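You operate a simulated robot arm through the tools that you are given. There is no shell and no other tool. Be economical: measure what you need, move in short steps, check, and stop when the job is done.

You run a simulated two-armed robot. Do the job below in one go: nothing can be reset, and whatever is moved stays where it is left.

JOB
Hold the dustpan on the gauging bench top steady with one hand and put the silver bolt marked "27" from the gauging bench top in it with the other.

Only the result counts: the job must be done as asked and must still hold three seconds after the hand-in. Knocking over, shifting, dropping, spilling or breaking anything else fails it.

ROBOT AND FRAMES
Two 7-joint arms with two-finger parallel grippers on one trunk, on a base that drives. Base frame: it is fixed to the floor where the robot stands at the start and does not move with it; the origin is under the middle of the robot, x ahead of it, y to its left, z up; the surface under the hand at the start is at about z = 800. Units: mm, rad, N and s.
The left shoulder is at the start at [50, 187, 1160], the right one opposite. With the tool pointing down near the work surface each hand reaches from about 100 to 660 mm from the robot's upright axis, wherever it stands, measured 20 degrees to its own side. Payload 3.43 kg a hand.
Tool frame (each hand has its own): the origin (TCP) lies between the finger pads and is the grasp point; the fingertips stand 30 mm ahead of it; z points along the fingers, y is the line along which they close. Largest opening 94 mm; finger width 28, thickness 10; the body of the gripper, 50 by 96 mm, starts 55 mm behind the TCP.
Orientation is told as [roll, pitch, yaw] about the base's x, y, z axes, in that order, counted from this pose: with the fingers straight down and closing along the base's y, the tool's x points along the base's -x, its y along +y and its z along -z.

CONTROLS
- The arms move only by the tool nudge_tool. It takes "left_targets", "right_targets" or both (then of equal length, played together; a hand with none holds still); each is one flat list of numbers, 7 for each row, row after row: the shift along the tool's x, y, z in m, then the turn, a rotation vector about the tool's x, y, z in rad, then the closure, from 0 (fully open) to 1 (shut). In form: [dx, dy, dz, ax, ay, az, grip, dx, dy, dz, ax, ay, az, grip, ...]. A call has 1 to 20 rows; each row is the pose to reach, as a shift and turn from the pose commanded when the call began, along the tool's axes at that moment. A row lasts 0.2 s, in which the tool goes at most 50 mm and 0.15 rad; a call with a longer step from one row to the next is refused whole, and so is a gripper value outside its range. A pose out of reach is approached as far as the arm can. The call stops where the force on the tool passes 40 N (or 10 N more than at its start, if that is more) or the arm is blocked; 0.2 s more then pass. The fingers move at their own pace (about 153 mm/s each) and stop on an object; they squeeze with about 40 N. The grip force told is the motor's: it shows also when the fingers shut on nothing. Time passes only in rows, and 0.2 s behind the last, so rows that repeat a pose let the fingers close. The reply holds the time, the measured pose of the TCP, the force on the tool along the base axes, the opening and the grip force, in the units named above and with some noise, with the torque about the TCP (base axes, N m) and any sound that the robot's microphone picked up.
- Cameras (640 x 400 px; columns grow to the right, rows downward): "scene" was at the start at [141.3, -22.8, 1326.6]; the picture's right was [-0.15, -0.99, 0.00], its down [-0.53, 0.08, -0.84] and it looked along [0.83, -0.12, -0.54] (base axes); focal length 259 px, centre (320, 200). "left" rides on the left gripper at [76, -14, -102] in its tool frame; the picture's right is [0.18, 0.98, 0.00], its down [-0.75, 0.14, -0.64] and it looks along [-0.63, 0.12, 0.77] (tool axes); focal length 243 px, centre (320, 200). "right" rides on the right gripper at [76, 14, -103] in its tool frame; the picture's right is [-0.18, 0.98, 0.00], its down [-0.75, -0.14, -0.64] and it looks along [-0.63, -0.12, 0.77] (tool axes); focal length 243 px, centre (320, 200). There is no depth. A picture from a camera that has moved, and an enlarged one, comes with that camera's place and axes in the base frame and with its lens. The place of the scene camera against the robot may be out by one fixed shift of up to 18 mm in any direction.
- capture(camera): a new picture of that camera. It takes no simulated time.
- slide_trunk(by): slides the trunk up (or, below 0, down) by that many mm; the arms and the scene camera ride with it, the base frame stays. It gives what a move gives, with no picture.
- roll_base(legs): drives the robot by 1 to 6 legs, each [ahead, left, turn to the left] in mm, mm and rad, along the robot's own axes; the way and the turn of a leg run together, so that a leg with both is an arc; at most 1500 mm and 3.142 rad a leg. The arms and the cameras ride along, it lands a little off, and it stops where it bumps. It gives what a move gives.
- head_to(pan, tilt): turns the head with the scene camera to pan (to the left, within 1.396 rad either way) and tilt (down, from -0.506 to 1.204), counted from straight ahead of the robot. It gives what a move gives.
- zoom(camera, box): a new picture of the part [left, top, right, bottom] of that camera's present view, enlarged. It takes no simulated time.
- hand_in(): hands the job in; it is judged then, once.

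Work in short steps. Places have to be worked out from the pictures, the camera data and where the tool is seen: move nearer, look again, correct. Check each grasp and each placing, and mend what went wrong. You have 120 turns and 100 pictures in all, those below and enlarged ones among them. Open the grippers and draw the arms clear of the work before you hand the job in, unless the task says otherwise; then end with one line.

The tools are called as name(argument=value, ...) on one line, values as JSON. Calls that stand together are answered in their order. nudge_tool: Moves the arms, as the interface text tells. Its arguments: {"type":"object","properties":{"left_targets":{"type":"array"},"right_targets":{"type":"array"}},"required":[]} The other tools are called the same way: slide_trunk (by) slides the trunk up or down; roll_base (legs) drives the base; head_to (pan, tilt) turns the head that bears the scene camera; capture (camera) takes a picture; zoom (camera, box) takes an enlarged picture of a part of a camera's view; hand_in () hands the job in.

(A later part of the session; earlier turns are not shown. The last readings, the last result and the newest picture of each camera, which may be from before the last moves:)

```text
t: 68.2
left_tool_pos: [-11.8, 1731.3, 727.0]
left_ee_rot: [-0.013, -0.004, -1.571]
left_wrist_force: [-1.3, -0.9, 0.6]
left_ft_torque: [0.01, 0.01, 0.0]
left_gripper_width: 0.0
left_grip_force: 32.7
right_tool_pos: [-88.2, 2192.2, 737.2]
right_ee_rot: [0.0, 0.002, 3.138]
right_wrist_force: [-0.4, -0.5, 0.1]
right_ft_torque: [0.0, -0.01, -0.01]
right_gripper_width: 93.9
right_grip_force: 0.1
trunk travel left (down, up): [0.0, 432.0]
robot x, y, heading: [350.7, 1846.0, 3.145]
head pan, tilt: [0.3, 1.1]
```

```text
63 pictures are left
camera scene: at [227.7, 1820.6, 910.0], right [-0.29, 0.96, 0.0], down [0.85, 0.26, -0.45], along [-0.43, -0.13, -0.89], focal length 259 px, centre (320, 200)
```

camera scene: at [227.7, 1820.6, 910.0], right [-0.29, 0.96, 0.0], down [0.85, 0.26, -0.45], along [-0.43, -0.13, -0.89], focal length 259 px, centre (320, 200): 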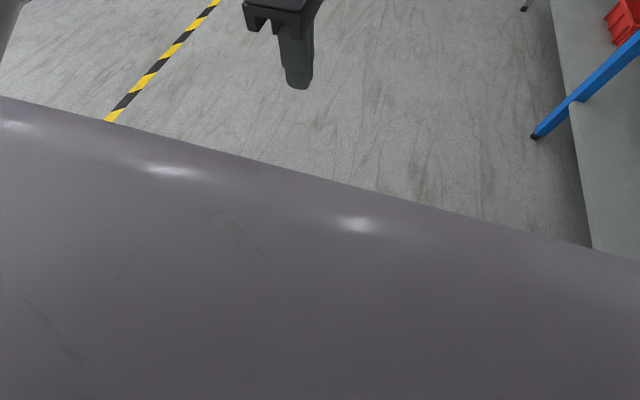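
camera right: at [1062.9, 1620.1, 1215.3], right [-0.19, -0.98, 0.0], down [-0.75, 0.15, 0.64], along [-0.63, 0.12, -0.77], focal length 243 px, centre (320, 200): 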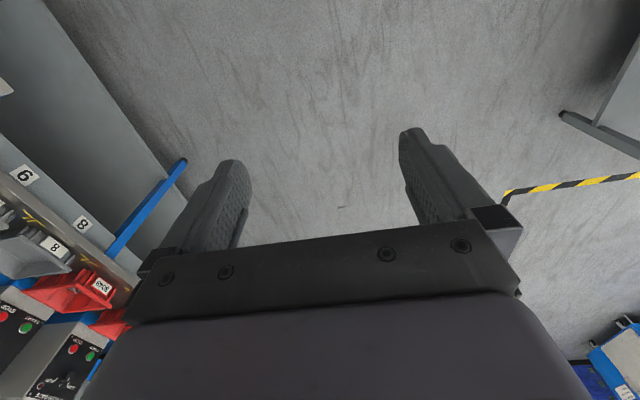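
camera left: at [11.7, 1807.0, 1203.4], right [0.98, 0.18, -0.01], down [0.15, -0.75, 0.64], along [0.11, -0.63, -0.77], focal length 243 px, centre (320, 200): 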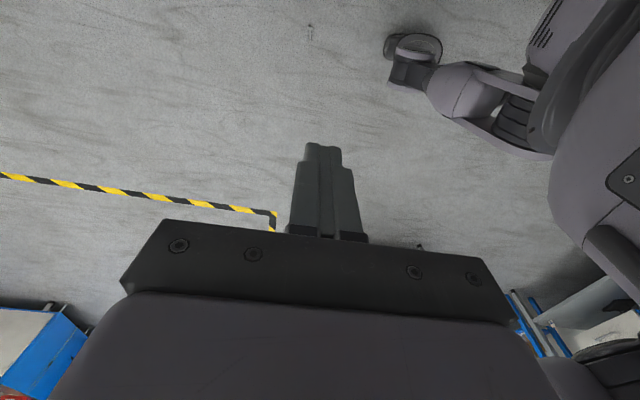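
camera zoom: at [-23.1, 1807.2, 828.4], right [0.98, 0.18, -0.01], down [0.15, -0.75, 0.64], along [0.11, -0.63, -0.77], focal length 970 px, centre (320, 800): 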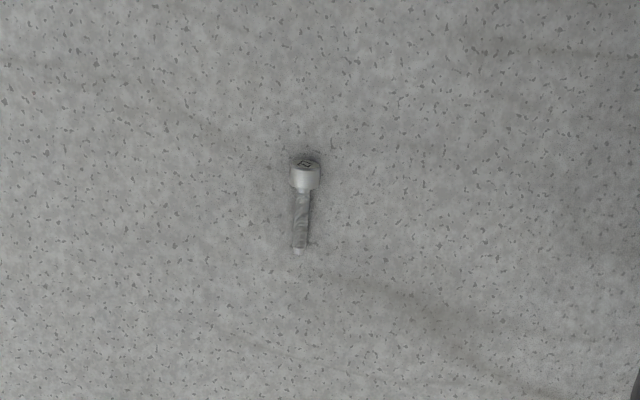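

The bolt shank is centred near (-22, 1677), running along y with the head toward +y. I descend above it to z≈170 with the fingers part open.

nudge_tool(left_targets=[-0.027, -0.005, 0.04, 0, 0, 0, 0.5, -0.054, -0.01, 0.08, 0, 0, 0, 0.5, -0.054, -0.01, 0.12, 0, 0, 0, 0.5, -0.054, -0.01, 0.165, 0, 0, 0, 0.5, -0.054, -0.01, 0.21, 0, 0, 0, 0.5, -0.054, -0.01, 0.255, 0, 0, 0, 0.5, -0.054, -0.01, 0.3, 0, 0, 0, 0.5, -0.054, -0.01, 0.345, 0, 0, 0, 0.5, -0.054, -0.01, 0.39, 0, 0, 0, 0.5, -0.054, -0.01, 0.435, 0, 0, 0, 0.5, -0.054, -0.01, 0.48, 0, 0, 0, 0.5, -0.054, -0.01, 0.52, 0, 0, 0, 0.5, -0.054, -0.01, 0.555, 0, 0, 0, 0.5, -0.054, -0.01, 0.555, 0, 0, 0, 0.5])

capture(camera="left")

```text
t: 71.2
left_tool_pos: [-30.2, 1674.0, 170.1]
left_ee_rot: [-0.013, -0.002, -1.571]
left_wrist_force: [-0.1, -0.2, -0.3]
left_ft_torque: [-0.01, -0.01, -0.01]
left_gripper_width: 47.1
left_grip_force: 0.1
right_tool_pos: [-88.1, 2192.6, 737.0]
right_ee_rot: [-0.001, 0.0, 3.141]
right_wrist_force: [0.2, 1.0, -0.5]
right_ft_torque: [0.01, 0.02, 0.0]
right_gripper_width: 93.9
right_grip_force: 0.1
trunk travel left (down, up): [0.0, 432.0]
robot x, y, heading: [352.7, 1851.4, 3.141]
head pan, tilt: [0.3, 1.1]
```

```text
62 pictures are left
camera left: at [-41.6, 1750.2, 273.1], right [0.98, 0.18, -0.01], down [0.15, -0.75, 0.64], along [0.11, -0.63, -0.77], focal length 243 px, centre (320, 200)
```

left: 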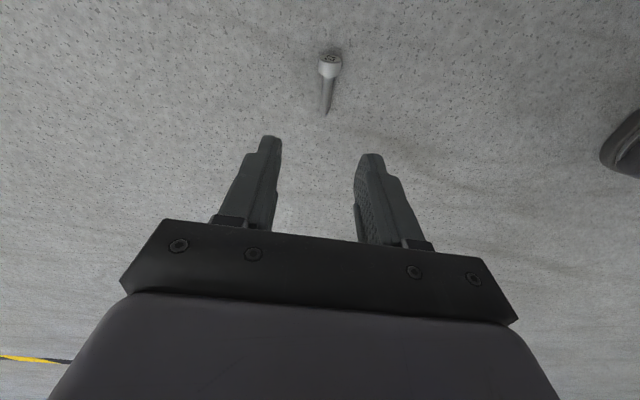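

The hand axis projects onto the shank middle, with about a 7 mm offset in x. I correct and descend to just above the floor.

nudge_tool(left_targets=[0, 0.007, 0.03, 0, 0, 0, 0.5, 0, 0.007, 0.06, 0, 0, 0, 0.5, 0, 0.007, 0.09, 0, 0, 0, 0.5, 0, 0.007, 0.115, 0, 0, 0, 0.5, 0, 0.007, 0.13, 0, 0, 0, 0.5, 0, 0.007, 0.13, 0, 0, 0, 0.5])

capture(camera="left")

```text
t: 72.5
left_tool_pos: [-25.9, 1572.0, 104.8]
left_ee_rot: [-0.028, -0.122, -1.491]
left_wrist_force: [-0.5, 0.2, 0.8]
left_ft_torque: [0.01, -0.01, 0.01]
left_gripper_width: 46.9
left_grip_force: 0.0
left hand out of reach, approached as far as the arm can: row 3, 4, 5, 6
right_tool_pos: [-88.5, 2191.7, 733.8]
right_ee_rot: [-0.002, 0.0, 3.14]
right_wrist_force: [0.3, -0.2, 0.2]
right_ft_torque: [0.05, 0.0, 0.02]
right_gripper_width: 94.0
right_grip_force: 0.1
trunk travel left (down, up): [0.0, 432.0]
robot x, y, heading: [356.1, 1847.3, 3.138]
head pan, tilt: [0.3, 1.1]
stopped in row 6 (left hand): the arm was blocked; the commanded pose is now the measured one
```

```text
61 pictures are left
camera left: at [-43.5, 1660.4, 197.7], right [0.97, 0.26, -0.05], down [0.21, -0.65, 0.73], along [0.15, -0.71, -0.69], focal length 243 px, centre (320, 200)
```

left: 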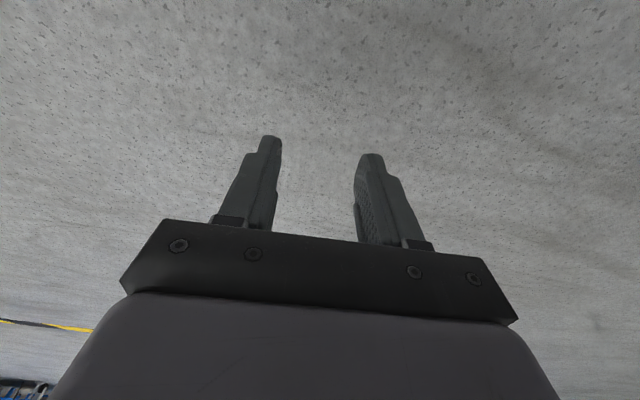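

That height is out of reach at this distance, so the bolt must be nearer the shoulder. I raise the hand and see how far the base extends.

nudge_tool(left_targets=[0, 0, -0.04, 0, 0, 0, 0.5, 0.01, 0, -0.08, 0, 0, 0, 0.5, 0.02, 0, -0.12, 0, 0, 0, 0.5, 0.03, 0, -0.16, 0, 0, 0, 0.5, 0.04, 0, -0.2, 0, 0, 0, 0.5, 0.05, 0, -0.25, 0, 0, 0, 0.5, 0.05, 0, -0.3, 0, 0, 0, 0.5])

capture(camera="left")

capture(camera="right")

```text
refused: row 6 steps farther than a row can; nothing moved
```

```text
60 pictures are left
camera left: at [-43.5, 1660.4, 197.7], right [0.97, 0.26, -0.05], down [0.21, -0.65, 0.73], along [0.15, -0.71, -0.69], focal length 243 px, centre (320, 200)
```

left: 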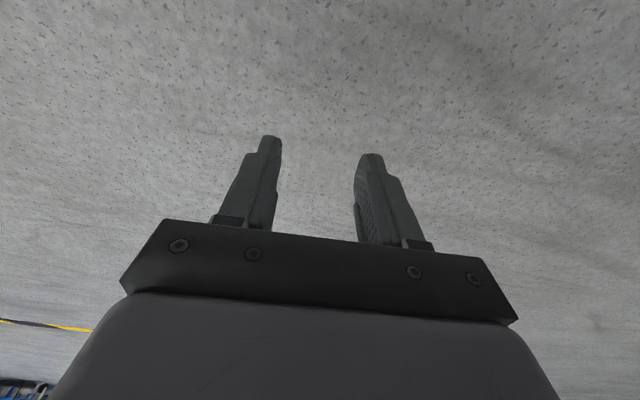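

```text
59 pictures are left
camera right: at [-12.0, 2178.3, 837.4], right [-0.19, -0.98, 0.0], down [-0.75, 0.14, 0.64], along [-0.63, 0.12, -0.77], focal length 243 px, centre (320, 200)
```

right: 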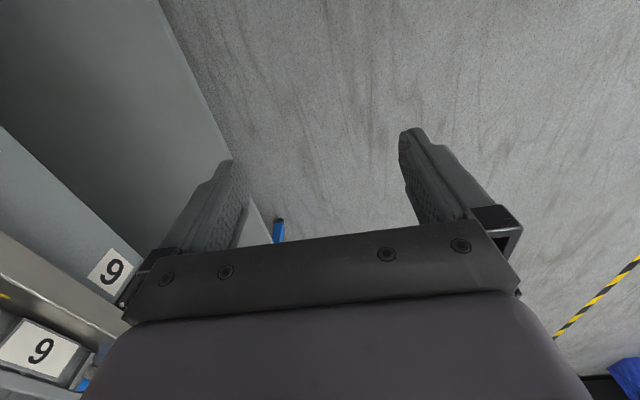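

Refused for a step too long. I repeat the raise with steps under 50 mm.

nudge_tool(left_targets=[0, 0, -0.04, 0, 0, 0, 0.5, 0.01, 0, -0.08, 0, 0, 0, 0.5, 0.02, 0, -0.12, 0, 0, 0, 0.5, 0.03, 0, -0.16, 0, 0, 0, 0.5, 0.04, 0, -0.2, 0, 0, 0, 0.5, 0.05, 0, -0.245, 0, 0, 0, 0.5, 0.05, 0, -0.29, 0, 0, 0, 0.5, 0.05, 0, -0.33, 0, 0, 0, 0.5])

capture(camera="left")

```text
t: 74.3
left_tool_pos: [-23.5, 1664.9, 428.7]
left_ee_rot: [-0.026, -0.121, -1.491]
left_wrist_force: [-0.5, -0.2, -0.3]
left_ft_torque: [0.02, 0.0, -0.03]
left_gripper_width: 46.9
left_grip_force: 0.1
right_tool_pos: [-89.2, 2193.0, 737.6]
right_ee_rot: [-0.001, 0.001, 3.14]
right_wrist_force: [0.4, 0.6, 0.5]
right_ft_torque: [0.0, 0.04, -0.01]
right_gripper_width: 94.0
right_grip_force: 0.0
trunk travel left (down, up): [0.0, 432.0]
robot x, y, heading: [352.9, 1848.0, 3.143]
head pan, tilt: [0.3, 1.1]
```

```text
58 pictures are left
camera left: at [-41.5, 1751.8, 521.7], right [0.97, 0.26, -0.05], down [0.21, -0.66, 0.73], along [0.15, -0.71, -0.69], focal length 243 px, centre (320, 200)
```

left: 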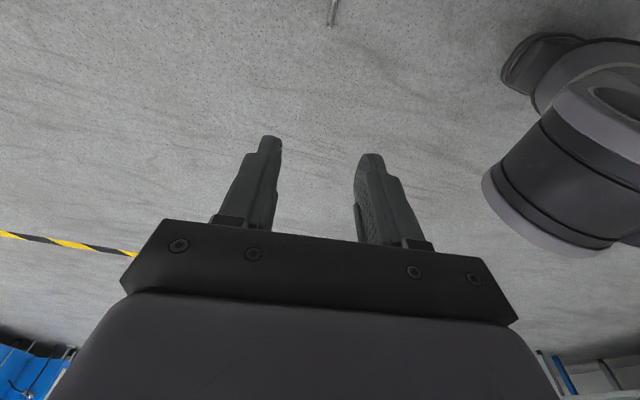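

The base proves narrow (about 35 mm ahead of the axis at 170 mm left), so I can get the bolt close to the shoulder. I drive so it sits about 185 ahead and 200 left.

roll_base(legs=[[0, -32, 0], [190, 0, 0]])

```text
t: 76.4
left_tool_pos: [-210.0, 1696.7, 429.1]
left_ee_rot: [-0.022, -0.119, -1.494]
left_wrist_force: [-0.2, -0.6, 0.3]
left_ft_torque: [0.02, 0.03, 0.0]
left_gripper_width: 47.2
left_grip_force: 0.1
right_tool_pos: [-275.4, 2224.4, 736.9]
right_ee_rot: [0.0, 0.001, 3.139]
right_wrist_force: [0.0, -0.4, 1.2]
right_ft_torque: [0.03, 0.02, -0.02]
right_gripper_width: 94.0
right_grip_force: 0.1
trunk travel left (down, up): [0.0, 432.0]
robot x, y, heading: [164.3, 1881.8, 3.137]
head pan, tilt: [0.3, 1.1]
```

I bring the hand back above the bolt at z≈250 and square it up.

nudge_tool(left_targets=[-0.0014, 0.0236, 0.0227, -0.003, 0.015, 0.01, 0.5, -0.0027, 0.0473, 0.0454, -0.006, 0.03, 0.02, 0.5, -0.004, 0.0709, 0.068, -0.008, 0.045, 0.029, 0.5, -0.0054, 0.0945, 0.0908, -0.011, 0.06, 0.039, 0.5, -0.0068, 0.118, 0.1134, -0.014, 0.074, 0.048, 0.5, -0.0081, 0.1418, 0.136, -0.017, 0.09, 0.058, 0.5, -0.0095, 0.1654, 0.1588, -0.019, 0.104, 0.067, 0.5, -0.0108, 0.189, 0.1815, -0.022, 0.119, 0.077, 0.5, -0.0108, 0.189, 0.1815, -0.022, 0.119, 0.077, 0.5])

capture(camera="left")

```text
t: 77.4
left_tool_pos: [-140.0, 1678.6, 352.7]
left_ee_rot: [-0.034, -0.089, -1.517]
left_wrist_force: [-0.6, -24.1, 29.8]
left_ft_torque: [2.05, -1.27, -0.82]
left_gripper_width: 42.1
left_grip_force: 0.2
right_tool_pos: [-275.2, 2224.8, 736.9]
right_ee_rot: [-0.001, -0.002, 3.141]
right_wrist_force: [0.0, -0.3, 0.0]
right_ft_torque: [0.01, -0.01, -0.01]
right_gripper_width: 94.2
right_grip_force: 0.1
trunk travel left (down, up): [0.0, 432.0]
robot x, y, heading: [167.5, 1880.4, 3.139]
head pan, tilt: [0.3, 1.1]
stopped in row 4 (left hand): the force on the tool passed its limit at 75 N (the readings are from after the stop); the commanded pose is now the measured one
```

```text
57 pictures are left
camera left: at [-154.6, 1764.3, 449.1], right [0.97, 0.23, -0.05], down [0.2, -0.68, 0.7], along [0.13, -0.69, -0.71], focal length 243 px, centre (320, 200)
```

left: 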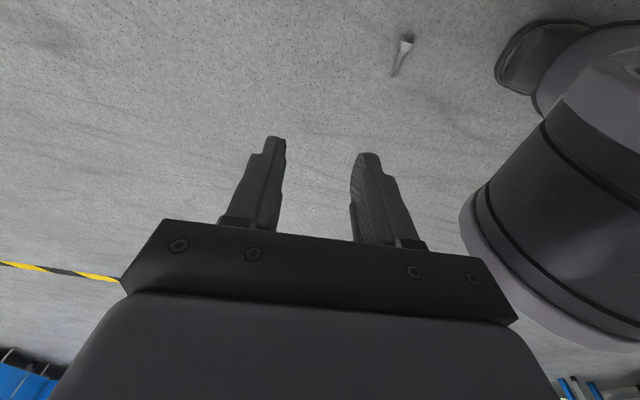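

The gripper touched the robot's own folded arm while pulling in. I move the hand back out and level it; afterwards I will go low with the arm extended and only then come in toward the bolt.

nudge_tool(left_targets=[0, -0.02, -0.005, 0, 0, 0, 0.5, 0, -0.05, -0.01, -0.01, 0.03, 0.02, 0.5, 0, -0.08, -0.01, -0.02, 0.06, 0.04, 0.5, 0, -0.09, -0.01, -0.034, 0.089, 0.054, 0.5])

roll_base(legs=[[-50, 0, 0]])

capture(camera="left")

```text
t: 78.4
left_tool_pos: [-228.7, 1679.3, 363.2]
left_ee_rot: [0.006, 0.01, -1.574]
left_wrist_force: [-0.1, 0.8, 0.4]
left_ft_torque: [0.03, -0.01, 0.0]
left_gripper_width: 47.1
left_grip_force: 0.1
right_tool_pos: [-275.7, 2224.2, 737.3]
right_ee_rot: [0.002, 0.0, 3.139]
right_wrist_force: [0.0, 0.2, -0.2]
right_ft_torque: [0.01, -0.01, 0.02]
right_gripper_width: 94.1
right_grip_force: 0.1
trunk travel left (down, up): [0.0, 432.0]
robot x, y, heading: [163.2, 1882.0, 3.14]
head pan, tilt: [0.3, 1.1]
```

```text
t: 79.3
left_tool_pos: [-179.5, 1678.9, 363.2]
left_ee_rot: [0.007, 0.007, -1.572]
left_wrist_force: [0.5, -0.4, 0.4]
left_ft_torque: [-0.03, 0.01, 0.03]
left_gripper_width: 47.1
left_grip_force: 0.1
right_tool_pos: [-226.3, 2225.1, 737.9]
right_ee_rot: [0.001, -0.001, 3.14]
right_wrist_force: [-0.3, 0.1, 0.3]
right_ft_torque: [-0.03, 0.01, 0.01]
right_gripper_width: 94.0
right_grip_force: 0.0
trunk travel left (down, up): [0.0, 432.0]
robot x, y, heading: [215.6, 1881.6, 3.136]
head pan, tilt: [0.3, 1.1]
```

```text
56 pictures are left
camera left: at [-193.0, 1754.6, 466.4], right [0.98, 0.18, 0.01], down [0.14, -0.76, 0.64], along [0.12, -0.63, -0.77], focal length 243 px, centre (320, 200)
```

left: 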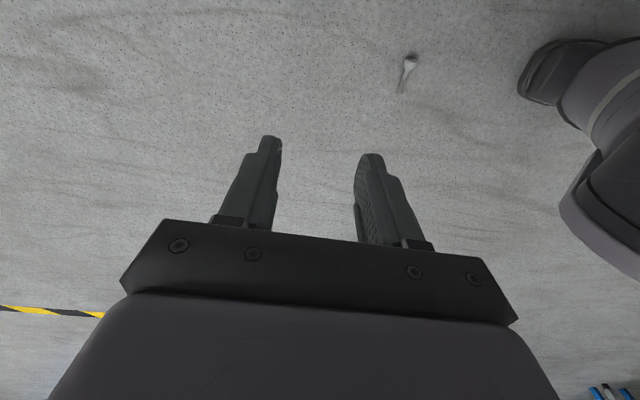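

The hand is free and level. I descend with the arm extended, then come in over the bolt at z≈110.

nudge_tool(left_targets=[0, 0.006, 0.039, 0, 0, 0, 0.5, 0, 0.012, 0.078, 0, 0, 0, 0.5, 0, 0.018, 0.117, 0, 0, 0, 0.5, 0, 0.024, 0.155, 0, 0, 0, 0.5, 0, 0.03, 0.193, 0, 0, 0, 0.5, 0, 0.062, 0.208, 0, 0, 0, 0.5, 0, 0.094, 0.223, 0, 0, 0, 0.5, 0, 0.126, 0.238, 0, 0, 0, 0.5, 0, 0.156, 0.253, 0, 0, 0, 0.5, 0, 0.156, 0.253, 0, 0, 0, 0.5])

capture(camera="left")

```text
t: 81.0
left_tool_pos: [-95.6, 1657.2, 142.2]
left_ee_rot: [-0.013, -0.028, -1.565]
left_wrist_force: [-6.3, -16.2, -2.3]
left_ft_torque: [1.55, -0.62, -0.59]
left_gripper_width: 47.0
left_grip_force: 0.1
right_tool_pos: [-227.3, 2225.2, 736.3]
right_ee_rot: [-0.001, -0.001, 3.139]
right_wrist_force: [0.0, 0.2, 0.4]
right_ft_torque: [0.0, 0.03, 0.0]
right_gripper_width: 94.2
right_grip_force: 0.1
trunk travel left (down, up): [0.0, 432.0]
robot x, y, heading: [211.6, 1881.5, 3.143]
head pan, tilt: [0.3, 1.1]
stopped in row 8 (left hand): the force on the tool passed its limit at 60 N (the readings are from after the stop); the commanded pose is now the measured one
```

```text
55 pictures are left
camera left: at [-107.8, 1738.6, 241.7], right [0.98, 0.19, -0.02], down [0.15, -0.73, 0.66], along [0.11, -0.65, -0.75], focal length 243 px, centre (320, 200)
```

left: 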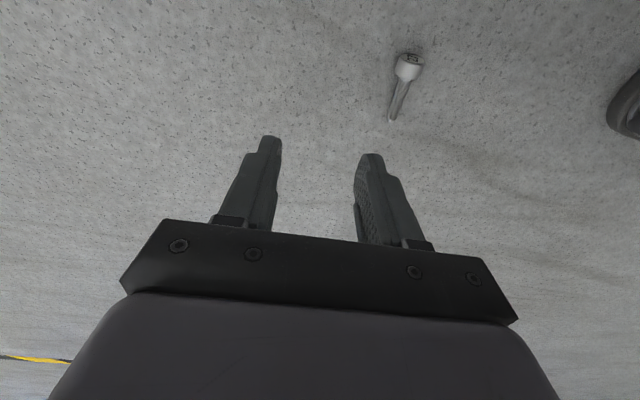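

The hand stopped against the robot's own base corner, where the gripper camera sticks inward. The bolt should lie farther to my left. I pull the hand off leftward and up a little, then check my right elbow's clearance to the bench.

nudge_tool(left_targets=[-0.03, -0.02, 0, 0, 0, 0, 0.5, -0.06, -0.05, -0.02, 0, 0, 0, 0.5, -0.09, -0.07, -0.04, 0, 0, 0, 0.5])

head_to(pan=-1.2, tilt=0.7)

capture(camera="scene")

head_to(pan=1.2, tilt=0.9)

capture(camera="scene")

```text
t: 81.8
left_tool_pos: [-161.6, 1573.8, 184.7]
left_ee_rot: [-0.008, -0.02, -1.57]
left_wrist_force: [0.4, -0.9, -0.2]
left_ft_torque: [0.02, -0.01, -0.01]
left_gripper_width: 47.0
left_grip_force: 0.0
right_tool_pos: [-228.5, 2225.1, 737.4]
right_ee_rot: [0.0, 0.0, 3.141]
right_wrist_force: [-0.3, 0.0, 0.1]
right_ft_torque: [-0.01, -0.01, 0.0]
right_gripper_width: 94.2
right_grip_force: 0.1
trunk travel left (down, up): [0.0, 432.0]
robot x, y, heading: [214.6, 1879.3, 3.139]
head pan, tilt: [0.3, 1.1]
```

```text
t: 83.3
left_tool_pos: [-161.8, 1574.2, 184.1]
left_ee_rot: [-0.007, -0.022, -1.568]
left_wrist_force: [-0.3, 0.3, -0.1]
left_ft_torque: [-0.03, 0.0, 0.01]
left_gripper_width: 47.1
left_grip_force: 0.0
right_tool_pos: [-226.9, 2225.5, 735.8]
right_ee_rot: [0.0, -0.002, 3.14]
right_wrist_force: [0.4, -0.2, 0.3]
right_ft_torque: [0.0, -0.02, -0.02]
right_gripper_width: 94.2
right_grip_force: 0.1
trunk travel left (down, up): [0.0, 432.0]
robot x, y, heading: [217.3, 1881.9, 3.14]
head pan, tilt: [-1.201, 0.7]
```

```text
54 pictures are left
camera scene: at [119.3, 1950.8, 939.9], right [0.93, 0.36, 0.0], down [0.23, -0.6, -0.76], along [-0.28, 0.71, -0.64], focal length 259 px, centre (320, 200)
```

scene: 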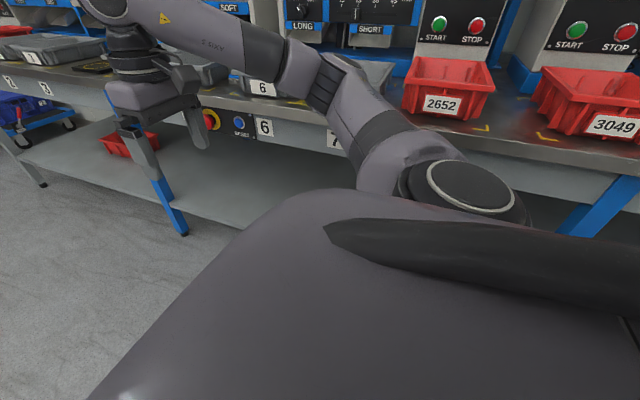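

```text
t: 85.5
left_tool_pos: [-162.4, 1574.6, 183.5]
left_ee_rot: [-0.008, -0.021, -1.567]
left_wrist_force: [0.6, 0.4, 0.4]
left_ft_torque: [-0.03, -0.02, 0.0]
left_gripper_width: 46.9
left_grip_force: 0.1
right_tool_pos: [-225.6, 2226.1, 737.2]
right_ee_rot: [-0.001, -0.001, 3.14]
right_wrist_force: [0.2, 0.5, -0.2]
right_ft_torque: [-0.01, 0.03, 0.03]
right_gripper_width: 94.0
right_grip_force: 0.0
trunk travel left (down, up): [0.0, 432.0]
robot x, y, heading: [214.5, 1882.2, 3.141]
head pan, tilt: [1.201, 0.901]
```

```text
53 pictures are left
camera scene: at [122.4, 1801.3, 923.8], right [-0.93, 0.36, 0.0], down [0.29, 0.73, -0.62], along [-0.23, -0.58, -0.78], focal length 259 px, centre (320, 200)
```

scene: 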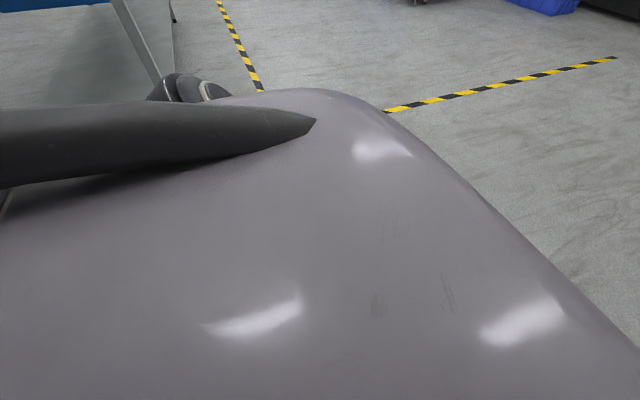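

My right elbow is close to the bench, so I won't shift right. Instead I reposition so the bolt ends up ~310 left and ~190 ahead of me facing +y, where the neutral hand yaw already closes across the shank.

roll_base(legs=[[-130, 0, 0], [0, 393, 0]])

roll_base(legs=[[0, 0, -1.57]])

capture(camera="left")

```text
t: 90.4
left_tool_pos: [-32.8, 1181.6, 183.7]
left_ee_rot: [-0.007, -0.023, -1.566]
left_wrist_force: [-1.0, 0.4, -0.3]
left_ft_torque: [-0.01, -0.01, -0.01]
left_gripper_width: 47.5
left_grip_force: 0.0
right_tool_pos: [-99.3, 1831.5, 737.8]
right_ee_rot: [0.001, 0.0, 3.14]
right_wrist_force: [0.8, -0.6, 1.3]
right_ft_torque: [-0.04, 0.01, -0.03]
right_gripper_width: 94.2
right_grip_force: 0.1
trunk travel left (down, up): [0.0, 432.0]
robot x, y, heading: [345.1, 1491.6, -3.141]
head pan, tilt: [1.201, 0.901]
```

```text
t: 94.7
left_tool_pos: [34.8, 1864.7, 184.0]
left_ee_rot: [-0.007, -0.021, -3.139]
left_wrist_force: [0.1, -0.1, -0.5]
left_ft_torque: [-0.05, 0.02, 0.01]
left_gripper_width: 47.1
left_grip_force: 0.1
right_tool_pos: [685.9, 1930.5, 736.5]
right_ee_rot: [0.0, 0.0, 1.569]
right_wrist_force: [0.4, -0.3, -0.4]
right_ft_torque: [-0.02, 0.02, -0.03]
right_gripper_width: 93.8
right_grip_force: 0.2
trunk travel left (down, up): [0.0, 432.0]
robot x, y, heading: [343.1, 1487.7, 1.572]
head pan, tilt: [1.201, 0.901]
```

```text
52 pictures are left
camera left: at [114.0, 1879.5, 285.1], right [0.19, -0.98, -0.01], down [-0.74, -0.15, 0.66], along [-0.65, -0.12, -0.75], focal length 243 px, centre (320, 200)
```

left: 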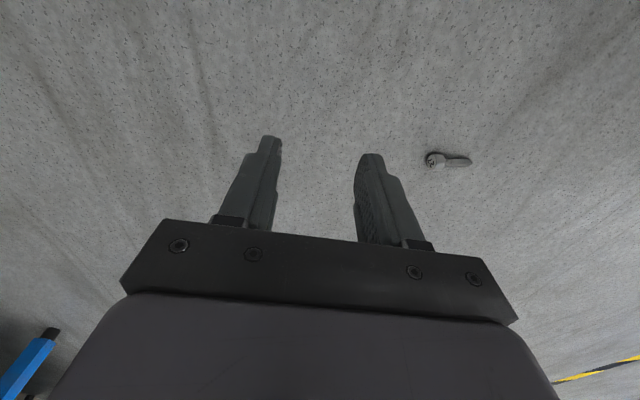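

The bolt is undisturbed, at about (-23, 1680) and tilted ~8° from y. I move the base 50 mm left, then bring the hand over it while turning to close across the shank.

roll_base(legs=[[0, 50, 0]])

nudge_tool(left_targets=[0, 0.01, 0, 0, 0, 0.145, 0.5, 0, 0.025, 0, 0, 0, 0.29, 0.5, -0.002, 0.045, 0, 0, 0, 0.435, 0.5, -0.003, 0.065, 0, 0, 0, 0.58, 0.5, -0.004, 0.085, 0, 0, 0, 0.725, 0.5, -0.005, 0.105, 0, 0, 0, 0.87, 0.5, -0.006, 0.125, 0, 0, 0, 1.015, 0.5, -0.007, 0.145, 0, 0, 0, 1.16, 0.5, -0.008, 0.167, 0, 0, 0, 1.305, 0.5, -0.008, 0.187, 0, 0, 0, 1.45, 0.5, -0.008, 0.187, 0, 0, 0, 1.45, 0.5])

capture(camera="left")

```text
t: 95.8
left_tool_pos: [-15.5, 1865.3, 185.0]
left_ee_rot: [-0.008, -0.02, -3.136]
left_wrist_force: [0.4, -0.2, 0.3]
left_ft_torque: [0.01, 0.01, -0.02]
left_gripper_width: 46.9
left_grip_force: 0.0
right_tool_pos: [636.4, 1930.6, 737.1]
right_ee_rot: [-0.001, -0.001, 1.569]
right_wrist_force: [0.7, -0.1, -0.3]
right_ft_torque: [-0.02, 0.0, -0.02]
right_gripper_width: 94.2
right_grip_force: 0.0
trunk travel left (down, up): [0.0, 432.0]
robot x, y, heading: [293.6, 1494.0, 1.57]
head pan, tilt: [1.201, 0.901]
```

```text
t: 97.2
left_tool_pos: [-27.0, 1783.9, 188.3]
left_ee_rot: [-0.006, -0.047, 2.349]
left_wrist_force: [-1.2, 1.0, 0.2]
left_ft_torque: [0.0, -0.03, -0.03]
left_gripper_width: 47.2
left_grip_force: 0.1
right_tool_pos: [636.4, 1930.2, 737.2]
right_ee_rot: [-0.002, -0.003, 1.57]
right_wrist_force: [-0.4, -0.1, -0.3]
right_ft_torque: [0.0, 0.0, -0.02]
right_gripper_width: 93.9
right_grip_force: 0.1
trunk travel left (down, up): [0.0, 432.0]
robot x, y, heading: [294.1, 1490.7, 1.564]
head pan, tilt: [1.201, 0.901]
stopped in row 6 (left hand): the force on the tool passed its limit at 66 N (the readings are from after the stop); the commanded pose is now the measured one
```

```text
51 pictures are left
camera left: at [41.3, 1736.0, 288.0], right [-0.57, -0.82, -0.02], down [-0.61, 0.41, 0.68], along [-0.55, 0.4, -0.74], focal length 243 px, centre (320, 200)
```

left: 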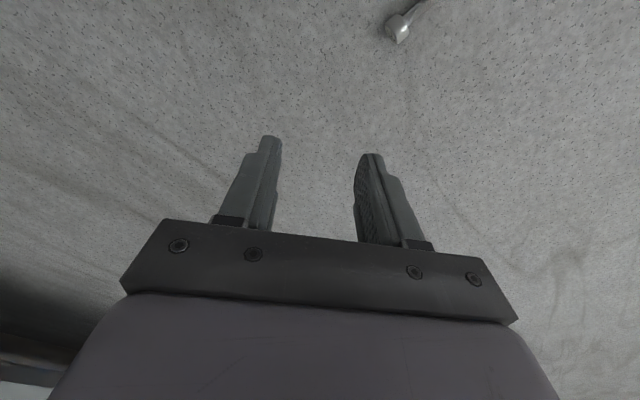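

The three contact points all lie about 345 mm from my axis, so the base is round with radius ~305 and the hand and its camera must stay outside it. I move the hand outward and turn it there, then place the base so the bolt is ~365 left and ~130 ahead.

nudge_tool(left_targets=[-0.028, 0.028, 0, 0, 0, 0, 0.5, -0.056, 0.057, 0, 0, 0, 0, 0.5, -0.056, 0.057, 0, 0, 0, 0.14, 0.5, -0.056, 0.057, 0, 0, 0, 0.28, 0.5, -0.056, 0.057, 0, 0, 0, 0.42, 0.5, -0.056, 0.057, 0, 0, 0, 0.56, 0.5, -0.056, 0.057, 0, 0, 0, 0.66, 0.5])

roll_base(legs=[[0, -48, 0], [57, 0, 0]])

capture(camera="left")

```text
t: 98.8
left_tool_pos: [-105.7, 1783.6, 191.2]
left_ee_rot: [0.024, -0.04, 1.684]
left_wrist_force: [-0.3, -0.3, -0.5]
left_ft_torque: [0.01, 0.02, 0.02]
left_gripper_width: 47.4
left_grip_force: 0.0
right_tool_pos: [636.1, 1930.9, 736.3]
right_ee_rot: [0.0, 0.002, 1.571]
right_wrist_force: [-0.1, -0.3, -0.1]
right_ft_torque: [0.02, 0.01, 0.0]
right_gripper_width: 93.8
right_grip_force: 0.1
trunk travel left (down, up): [0.0, 432.0]
robot x, y, heading: [290.8, 1487.8, 1.571]
head pan, tilt: [1.201, 0.901]
```

```text
t: 100.4
left_tool_pos: [-58.3, 1839.4, 191.7]
left_ee_rot: [0.025, -0.042, 1.689]
left_wrist_force: [0.5, -0.2, 1.3]
left_ft_torque: [0.0, 0.02, -0.04]
left_gripper_width: 47.0
left_grip_force: 0.1
right_tool_pos: [682.7, 1986.3, 736.8]
right_ee_rot: [-0.001, -0.001, 1.573]
right_wrist_force: [0.2, -0.2, 0.1]
right_ft_torque: [0.0, 0.01, -0.01]
right_gripper_width: 93.7
right_grip_force: 0.0
trunk travel left (down, up): [0.0, 432.0]
robot x, y, heading: [339.6, 1544.9, 1.573]
head pan, tilt: [1.201, 0.901]
```

```text
50 pictures are left
camera left: at [-30.8, 1762.2, 290.3], right [-0.95, -0.3, 0.02], down [-0.21, 0.71, 0.68], along [-0.21, 0.64, -0.74], focal length 243 px, centre (320, 200)
```

left: 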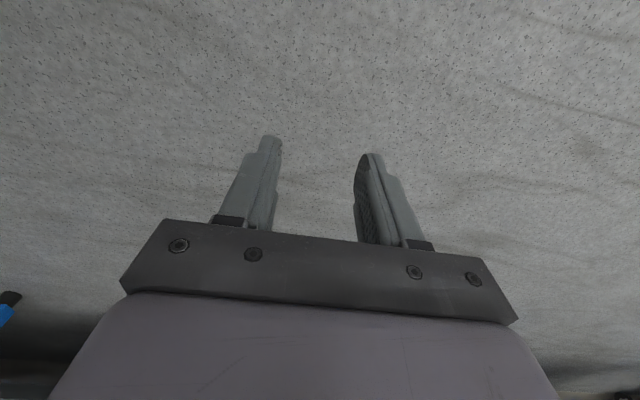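

I move the hand back along y, staying outward, and level it, then look at the bolt.

nudge_tool(left_targets=[0.04, 0.005, 0, 0.006, 0.01, 0, 0.5, 0.08, 0.01, 0, 0.012, 0.02, 0, 0.5, 0.12, 0.014, 0, 0.018, 0.03, 0, 0.5, 0.159, 0.019, 0, 0.025, 0.042, 0, 0.5, 0.159, 0.019, 0, 0.025, 0.042, 0, 0.5])

capture(camera="left")

```text
t: 101.6
left_tool_pos: [-58.0, 1679.0, 184.8]
left_ee_rot: [-0.003, 0.002, 1.687]
left_wrist_force: [-0.2, 0.6, -0.5]
left_ft_torque: [0.0, 0.0, -0.04]
left_gripper_width: 46.8
left_grip_force: 0.1
right_tool_pos: [683.7, 1987.4, 737.5]
right_ee_rot: [-0.002, -0.002, 1.569]
right_wrist_force: [-0.3, -0.1, 0.8]
right_ft_torque: [-0.02, -0.03, 0.0]
right_gripper_width: 93.7
right_grip_force: 0.1
trunk travel left (down, up): [0.0, 432.0]
robot x, y, heading: [335.9, 1543.2, 1.569]
head pan, tilt: [1.201, 0.901]
```

```text
49 pictures are left
camera left: at [-34.5, 1605.1, 288.0], right [-0.95, -0.3, 0.0], down [-0.23, 0.73, 0.64], along [-0.19, 0.61, -0.77], focal length 243 px, centre (320, 200)
```

left: 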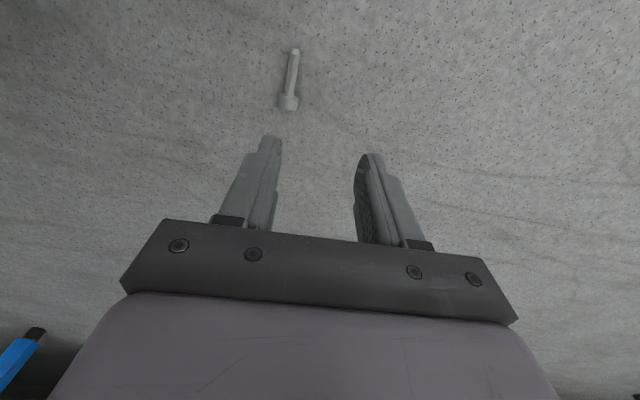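

The view is clear and the bolt is at (-25, 1679), but at this spot the camera would come within a few mm of the base. I advance the base 76 mm so the bolt sits beside my shoulder, and bring the hand back along y.

roll_base(legs=[[76, -8, 0]])

nudge_tool(left_targets=[0.038, 0.0045, 0, 0, 0, 0, 0.5, 0.0755, 0.009, 0, 0, 0, 0, 0.5, 0.0755, 0.009, 0.02, 0, 0, 0, 0.5, 0.077, -0.004, 0.04, 0, 0, 0, 0.5, 0.0785, -0.016, 0.05, 0, 0, 0, 0.5, 0.0785, -0.016, 0.05, 0, 0, 0, 0.5])

capture(camera="left")

```text
t: 102.7
left_tool_pos: [-50.0, 1754.5, 184.6]
left_ee_rot: [-0.001, 0.002, 1.688]
left_wrist_force: [0.1, -1.0, -0.7]
left_ft_torque: [-0.01, 0.0, 0.01]
left_gripper_width: 47.1
left_grip_force: 0.1
right_tool_pos: [692.2, 2061.9, 737.2]
right_ee_rot: [-0.002, 0.001, 1.571]
right_wrist_force: [0.3, -0.2, 0.5]
right_ft_torque: [-0.02, 0.0, 0.0]
right_gripper_width: 94.1
right_grip_force: 0.0
trunk travel left (down, up): [0.0, 432.0]
robot x, y, heading: [349.9, 1621.2, 1.57]
head pan, tilt: [1.201, 0.901]
```

```text
t: 104.1
left_tool_pos: [-26.5, 1677.6, 134.3]
left_ee_rot: [-0.002, 0.001, 1.689]
left_wrist_force: [-0.1, 1.5, 0.4]
left_ft_torque: [-0.02, -0.03, -0.02]
left_gripper_width: 46.8
left_grip_force: 0.0
right_tool_pos: [692.0, 2062.3, 737.7]
right_ee_rot: [-0.003, -0.001, 1.571]
right_wrist_force: [-0.5, 0.4, -0.6]
right_ft_torque: [-0.02, 0.02, 0.02]
right_gripper_width: 94.0
right_grip_force: 0.1
trunk travel left (down, up): [0.0, 432.0]
robot x, y, heading: [345.6, 1622.0, 1.569]
head pan, tilt: [1.201, 0.901]
```

```text
48 pictures are left
camera left: at [-1.6, 1604.3, 237.1], right [-0.95, -0.3, 0.0], down [-0.23, 0.73, 0.64], along [-0.19, 0.61, -0.77], focal length 243 px, centre (320, 200)
```

left: 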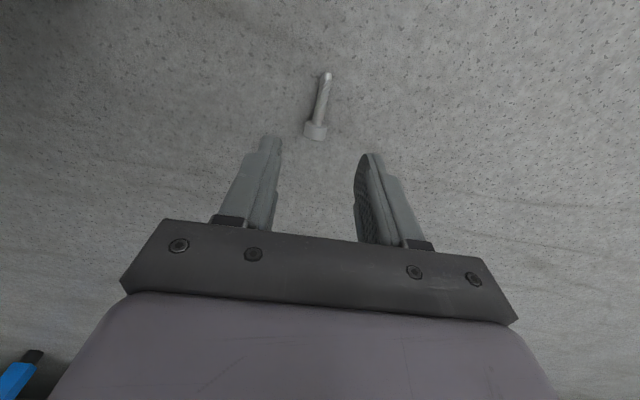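

The hand is exactly over the shank and aligned, without contact. I descend to floor level.

nudge_tool(left_targets=[0, 0, 0.025, 0, 0, 0, 0.5, 0, 0, 0.05, 0, 0, 0, 0.5, 0, 0, 0.075, 0, 0, 0, 0.5, 0, 0, 0.09, 0, 0, 0, 0.5, 0, 0, 0.1, 0, 0, 0, 0.5, 0, 0, 0.1, 0, 0, 0, 0.5])

capture(camera="left")

```text
t: 105.5
left_tool_pos: [-24.3, 1679.1, 33.9]
left_ee_rot: [-0.001, -0.001, 1.688]
left_wrist_force: [0.0, 0.6, -0.1]
left_ft_torque: [0.02, -0.03, -0.01]
left_gripper_width: 46.9
left_grip_force: 0.2
right_tool_pos: [691.0, 2063.7, 737.7]
right_ee_rot: [-0.003, -0.001, 1.57]
right_wrist_force: [-0.3, -0.2, -0.3]
right_ft_torque: [0.02, -0.01, 0.01]
right_gripper_width: 94.2
right_grip_force: 0.1
trunk travel left (down, up): [0.0, 432.0]
robot x, y, heading: [347.2, 1618.4, 1.565]
head pan, tilt: [1.201, 0.901]
```

```text
47 pictures are left
camera left: at [-1.1, 1605.2, 137.1], right [-0.95, -0.3, 0.0], down [-0.23, 0.73, 0.64], along [-0.19, 0.61, -0.77], focal length 243 px, centre (320, 200)
```

left: 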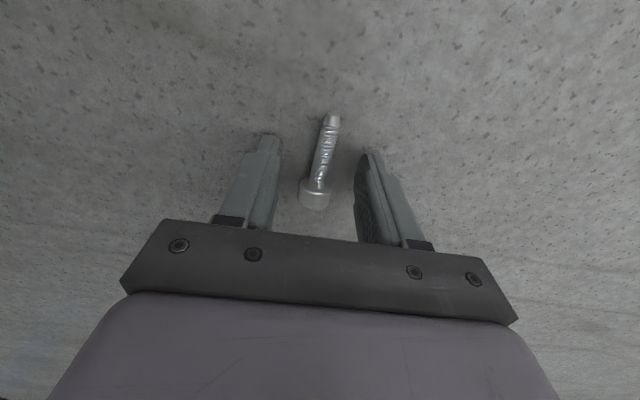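

Fingertips straddle the shank about 4 mm above the floor. I drop 2 mm more and close.

nudge_tool(left_targets=[0, 0, 0.002, 0, 0, 0, 0.6, 0, 0, 0.002, 0, 0, 0, 0.75, 0, 0, 0.002, 0, 0, 0, 0.9, 0, 0, 0.002, 0, 0, 0, 1, 0, 0, 0.002, 0, 0, 0, 1])

capture(camera="left")

```text
t: 106.7
left_tool_pos: [-24.5, 1678.2, 32.1]
left_ee_rot: [-0.002, 0.002, 1.688]
left_wrist_force: [-0.1, 0.2, 0.2]
left_ft_torque: [0.02, -0.01, 0.0]
left_gripper_width: 2.5
left_grip_force: 38.1
right_tool_pos: [692.7, 2061.8, 737.0]
right_ee_rot: [-0.001, -0.002, 1.57]
right_wrist_force: [-0.2, -0.2, 0.7]
right_ft_torque: [0.02, -0.03, 0.0]
right_gripper_width: 94.0
right_grip_force: 0.1
trunk travel left (down, up): [0.0, 432.0]
robot x, y, heading: [351.7, 1621.4, 1.571]
head pan, tilt: [1.201, 0.901]
```

```text
46 pictures are left
camera left: at [-0.9, 1604.7, 135.5], right [-0.95, -0.3, 0.0], down [-0.23, 0.73, 0.64], along [-0.19, 0.61, -0.77], focal length 243 px, centre (320, 200)
```

left: 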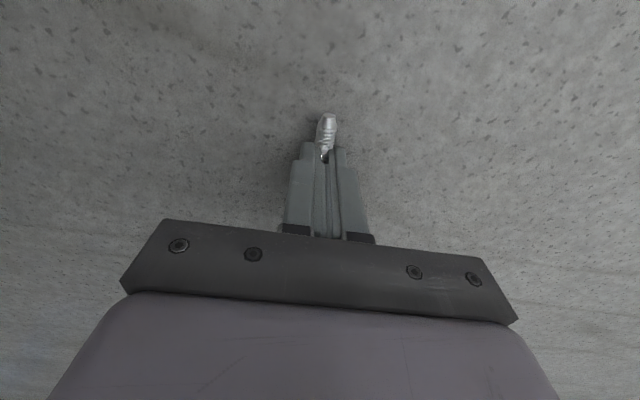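

It closed to only 2.5 mm, so the tips pinch just the top of the shank. I reopen and look at the bolt.

nudge_tool(left_targets=[0, 0, 0, 0, 0, 0, 0.8, 0, 0, 0, 0, 0, 0, 0.6, 0, 0, 0, 0, 0, 0, 0.5, 0, 0, 0, 0, 0, 0, 0.5])

zoom(camera="left", box=[220, 90, 420, 215])

```text
t: 107.7
left_tool_pos: [-25.1, 1677.5, 33.2]
left_ee_rot: [-0.002, 0.003, 1.687]
left_wrist_force: [0.1, 0.1, -0.2]
left_ft_torque: [-0.03, 0.01, -0.03]
left_gripper_width: 47.1
left_grip_force: 0.0
right_tool_pos: [691.1, 2062.1, 737.5]
right_ee_rot: [-0.003, -0.001, 1.573]
right_wrist_force: [0.6, -1.0, -0.9]
right_ft_torque: [-0.01, 0.03, 0.01]
right_gripper_width: 94.0
right_grip_force: 0.0
trunk travel left (down, up): [0.0, 432.0]
robot x, y, heading: [347.5, 1620.3, 1.574]
head pan, tilt: [1.201, 0.901]
```

```text
3.20 times, centred on (320, 152) of left
camera zoom: at [-1.1, 1604.9, 135.5], right [-0.95, -0.3, 0.0], down [-0.23, 0.73, 0.64], along [-0.19, 0.61, -0.77], focal length 776 px, centre (320, 352)
```

zoom: 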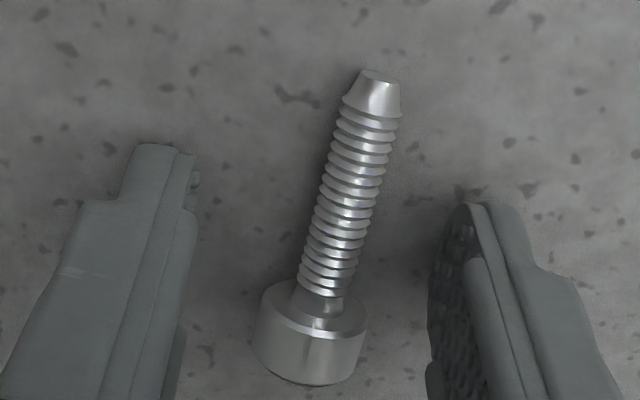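

I lower in small steps to find the floor and get the tips fully around the shank.

nudge_tool(left_targets=[0, 0, 0.003, 0, 0, 0, 0.5, 0, 0, 0.006, 0, 0, 0, 0.5, 0, 0, 0.009, 0, 0, 0, 0.5, 0, 0, 0.012, 0, 0, 0, 0.5, 0, 0, 0.015, 0, 0, 0, 0.5])

zoom(camera="left", box=[220, 90, 420, 215])

```text
t: 108.2
left_tool_pos: [-25.4, 1677.6, 31.5]
left_ee_rot: [0.0, 0.003, 1.686]
left_wrist_force: [6.6, -1.1, 48.9]
left_ft_torque: [0.11, 0.66, 0.02]
left_gripper_width: 45.6
left_grip_force: 0.1
right_tool_pos: [695.5, 2063.2, 737.2]
right_ee_rot: [0.002, -0.002, 1.571]
right_wrist_force: [0.6, -0.1, -0.9]
right_ft_torque: [-0.02, -0.01, 0.05]
right_gripper_width: 94.1
right_grip_force: 0.1
trunk travel left (down, up): [0.0, 432.0]
robot x, y, heading: [346.3, 1621.8, 1.57]
head pan, tilt: [1.201, 0.901]
stopped in row 2 (left hand): the force on the tool passed its limit at 48 N (the readings are from after the stop); the commanded pose is now the measured one
```

```text
3.20 times, centred on (320, 152) of left
camera zoom: at [-1.3, 1604.3, 132.9], right [-0.95, -0.3, 0.0], down [-0.23, 0.73, 0.64], along [-0.19, 0.61, -0.77], focal length 776 px, centre (320, 352)
```

zoom: 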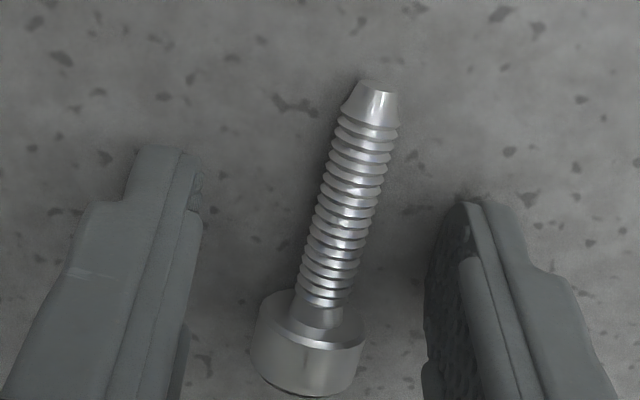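

The tips rest on the floor, so the pads' rounded tips only pinched the shank's top. The head is 20 mm across and its axis lies higher, so I shift 21 mm toward it and grip the head near the floor.

nudge_tool(left_targets=[0, 0, -0.004, 0, 0, 0, 0.5, -0.021, 0.0015, -0.004, 0, 0, 0, 0.5, -0.021, 0.0015, -0.0005, 0, 0, 0, 0.5, -0.021, 0.0015, -0.0005, 0, 0, 0, 0.6, -0.021, 0.0015, -0.0005, 0, 0, 0, 0.75, -0.021, 0.0015, -0.0005, 0, 0, 0, 0.9, -0.021, 0.0015, -0.0005, 0, 0, 0, 1, -0.021, 0.0015, -0.0005, 0, 0, 0, 1])

zoom(camera="left", box=[220, 90, 420, 215])

```text
t: 109.9
left_tool_pos: [-29.4, 1699.1, 29.6]
left_ee_rot: [-0.002, 0.001, 1.691]
left_wrist_force: [7.4, -1.6, 59.4]
left_ft_torque: [-0.19, 0.09, 0.0]
left_gripper_width: 20.6
left_grip_force: 40.0
right_tool_pos: [694.3, 2062.9, 736.0]
right_ee_rot: [0.003, -0.003, 1.571]
right_wrist_force: [-0.2, -0.7, 0.2]
right_ft_torque: [0.0, 0.0, -0.03]
right_gripper_width: 93.8
right_grip_force: 0.0
trunk travel left (down, up): [0.0, 432.0]
robot x, y, heading: [348.0, 1621.2, 1.57]
head pan, tilt: [1.201, 0.901]
stopped in row 8 (left hand): the force on the tool passed its limit at 60 N (the readings are from after the stop); the commanded pose is now the measured one
```

```text
3.20 times, centred on (320, 152) of left
camera zoom: at [-5.7, 1625.1, 132.8], right [-0.95, -0.3, 0.0], down [-0.23, 0.73, 0.64], along [-0.19, 0.61, -0.77], focal length 776 px, centre (320, 352)
```

zoom: 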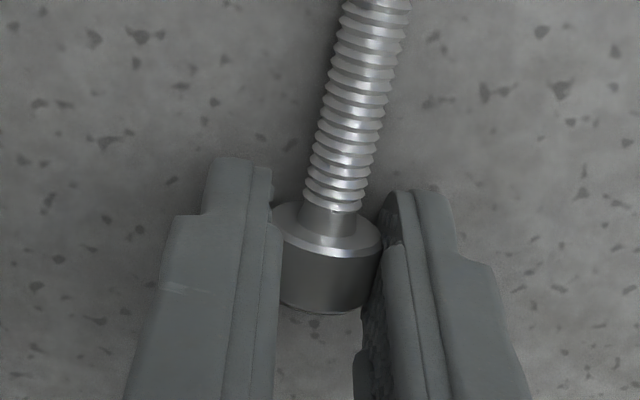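

The head is gripped at full width, 20.6 mm. I lift slowly and check.

nudge_tool(left_targets=[0, 0, -0.005, 0, 0, 0, 1, 0, 0, -0.015, 0, 0, 0, 1, 0, 0, -0.03, 0, 0, 0, 1, 0, 0, -0.05, 0, 0, 0, 1, 0, 0, -0.08, 0, 0, 0, 1, 0, 0, -0.11, 0, 0, 0, 1, 0, 0, -0.14, 0, 0, 0, 1])

zoom(camera="left", box=[220, 90, 420, 215])

```text
t: 111.5
left_tool_pos: [-29.6, 1698.6, 168.7]
left_ee_rot: [-0.003, 0.002, 1.689]
left_wrist_force: [0.2, 0.2, -0.9]
left_ft_torque: [0.01, 0.0, 0.01]
left_gripper_width: 20.1
left_grip_force: 40.0
right_tool_pos: [691.9, 2063.3, 736.8]
right_ee_rot: [-0.003, -0.003, 1.572]
right_wrist_force: [-0.3, 0.2, 0.6]
right_ft_torque: [-0.02, 0.02, -0.01]
right_gripper_width: 93.9
right_grip_force: 0.2
trunk travel left (down, up): [0.0, 432.0]
robot x, y, heading: [348.7, 1619.7, 1.57]
head pan, tilt: [1.201, 0.901]
```

```text
3.20 times, centred on (320, 152) of left
camera zoom: at [-5.5, 1625.8, 272.0], right [-0.95, -0.3, 0.0], down [-0.23, 0.73, 0.64], along [-0.19, 0.61, -0.77], focal length 776 px, centre (320, 352)
```

zoom: 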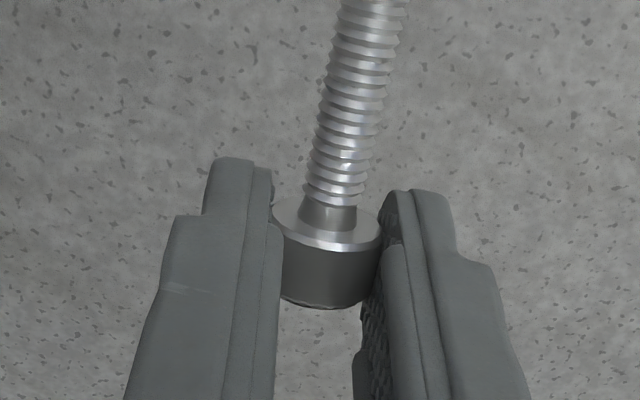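

The bolt is held firmly. I raise the trunk back up before moving on, and check the grip.

slide_trunk(by=375)

zoom(camera="left", box=[220, 90, 420, 215])

```text
t: 115.1
left_tool_pos: [-30.0, 1699.6, 543.0]
left_ee_rot: [-0.005, 0.001, 1.691]
left_wrist_force: [-0.7, -1.1, -1.0]
left_ft_torque: [0.05, 0.04, -0.01]
left_gripper_width: 20.2
left_grip_force: 39.8
right_tool_pos: [692.2, 2062.6, 1111.5]
right_ee_rot: [0.0, -0.001, 1.57]
right_wrist_force: [-0.3, -0.7, 0.1]
right_ft_torque: [0.01, -0.03, -0.01]
right_gripper_width: 93.9
right_grip_force: 0.0
trunk travel left (down, up): [-375.0, 57.0]
robot x, y, heading: [356.2, 1619.4, 1.571]
head pan, tilt: [1.201, 0.901]
```

```text
3.20 times, centred on (320, 152) of left
camera zoom: at [-5.5, 1625.7, 646.6], right [-0.95, -0.3, 0.0], down [-0.23, 0.73, 0.64], along [-0.19, 0.61, -0.77], focal length 776 px, centre (320, 352)
```

zoom: 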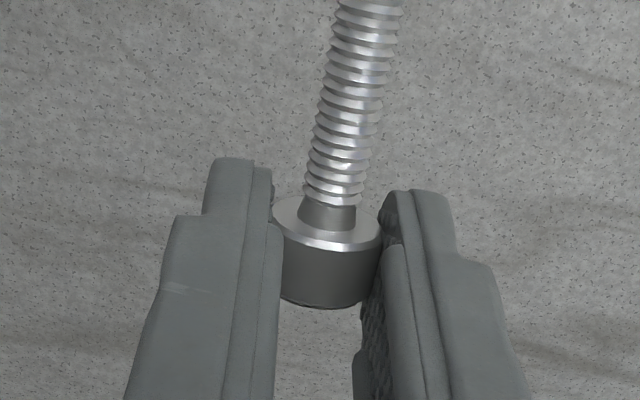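

No creep. I raise the hand to about z 940 and bring it in front of me for travel.

nudge_tool(left_targets=[-0.022, -0.0027, -0.033, 0, 0, 0, 1, -0.045, -0.0053, -0.067, 0, 0, 0, 1, -0.067, -0.008, -0.1, 0, 0, 0, 1, -0.089, -0.0107, -0.133, 0, 0, 0, 1, -0.112, -0.0133, -0.167, 0, 0, 0, 1, -0.134, -0.016, -0.2, 0, 0, 0, 1, -0.156, -0.0187, -0.233, 0, 0, 0, 1, -0.179, -0.0213, -0.267, 0, 0, 0, 1, -0.201, -0.024, -0.3, 0, 0, 0, 1, -0.223, -0.0267, -0.333, 0, 0, 0, 1, -0.246, -0.0293, -0.367, 0, 0, 0, 1, -0.268, -0.032, -0.4, 0, 0, 0, 1, -0.263, -0.072, -0.4, 0, 0, 0, 1, -0.258, -0.112, -0.4, 0, 0, 0, 1, -0.253, -0.152, -0.4, 0, 0, 0, 1, -0.248, -0.192, -0.4, 0, 0, 0, 1, -0.244, -0.231, -0.4, 0, 0, 0, 1])

zoom(camera="left", box=[220, 90, 420, 215])

```text
t: 118.7
left_tool_pos: [171.9, 1968.5, 944.0]
left_ee_rot: [-0.004, -0.001, 1.688]
left_wrist_force: [-0.4, 0.0, -1.4]
left_ft_torque: [0.03, 0.0, 0.01]
left_gripper_width: 20.3
left_grip_force: 39.9
right_tool_pos: [691.9, 2062.5, 1112.7]
right_ee_rot: [0.0, 0.001, 1.571]
right_wrist_force: [0.5, 0.8, -0.2]
right_ft_torque: [0.01, -0.04, 0.0]
right_gripper_width: 93.9
right_grip_force: 0.0
trunk travel left (down, up): [-375.0, 57.0]
robot x, y, heading: [349.9, 1619.4, 1.572]
head pan, tilt: [1.201, 0.901]
```

```text
3.20 times, centred on (320, 152) of left
camera zoom: at [195.6, 1895.9, 1046.8], right [-0.95, -0.3, 0.0], down [-0.23, 0.73, 0.64], along [-0.19, 0.61, -0.77], focal length 776 px, centre (320, 352)
```

zoom: 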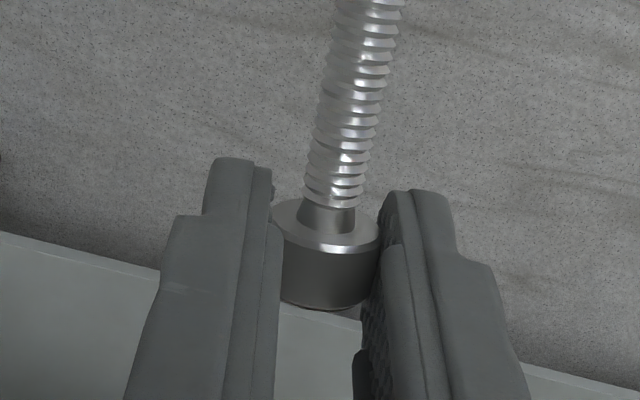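

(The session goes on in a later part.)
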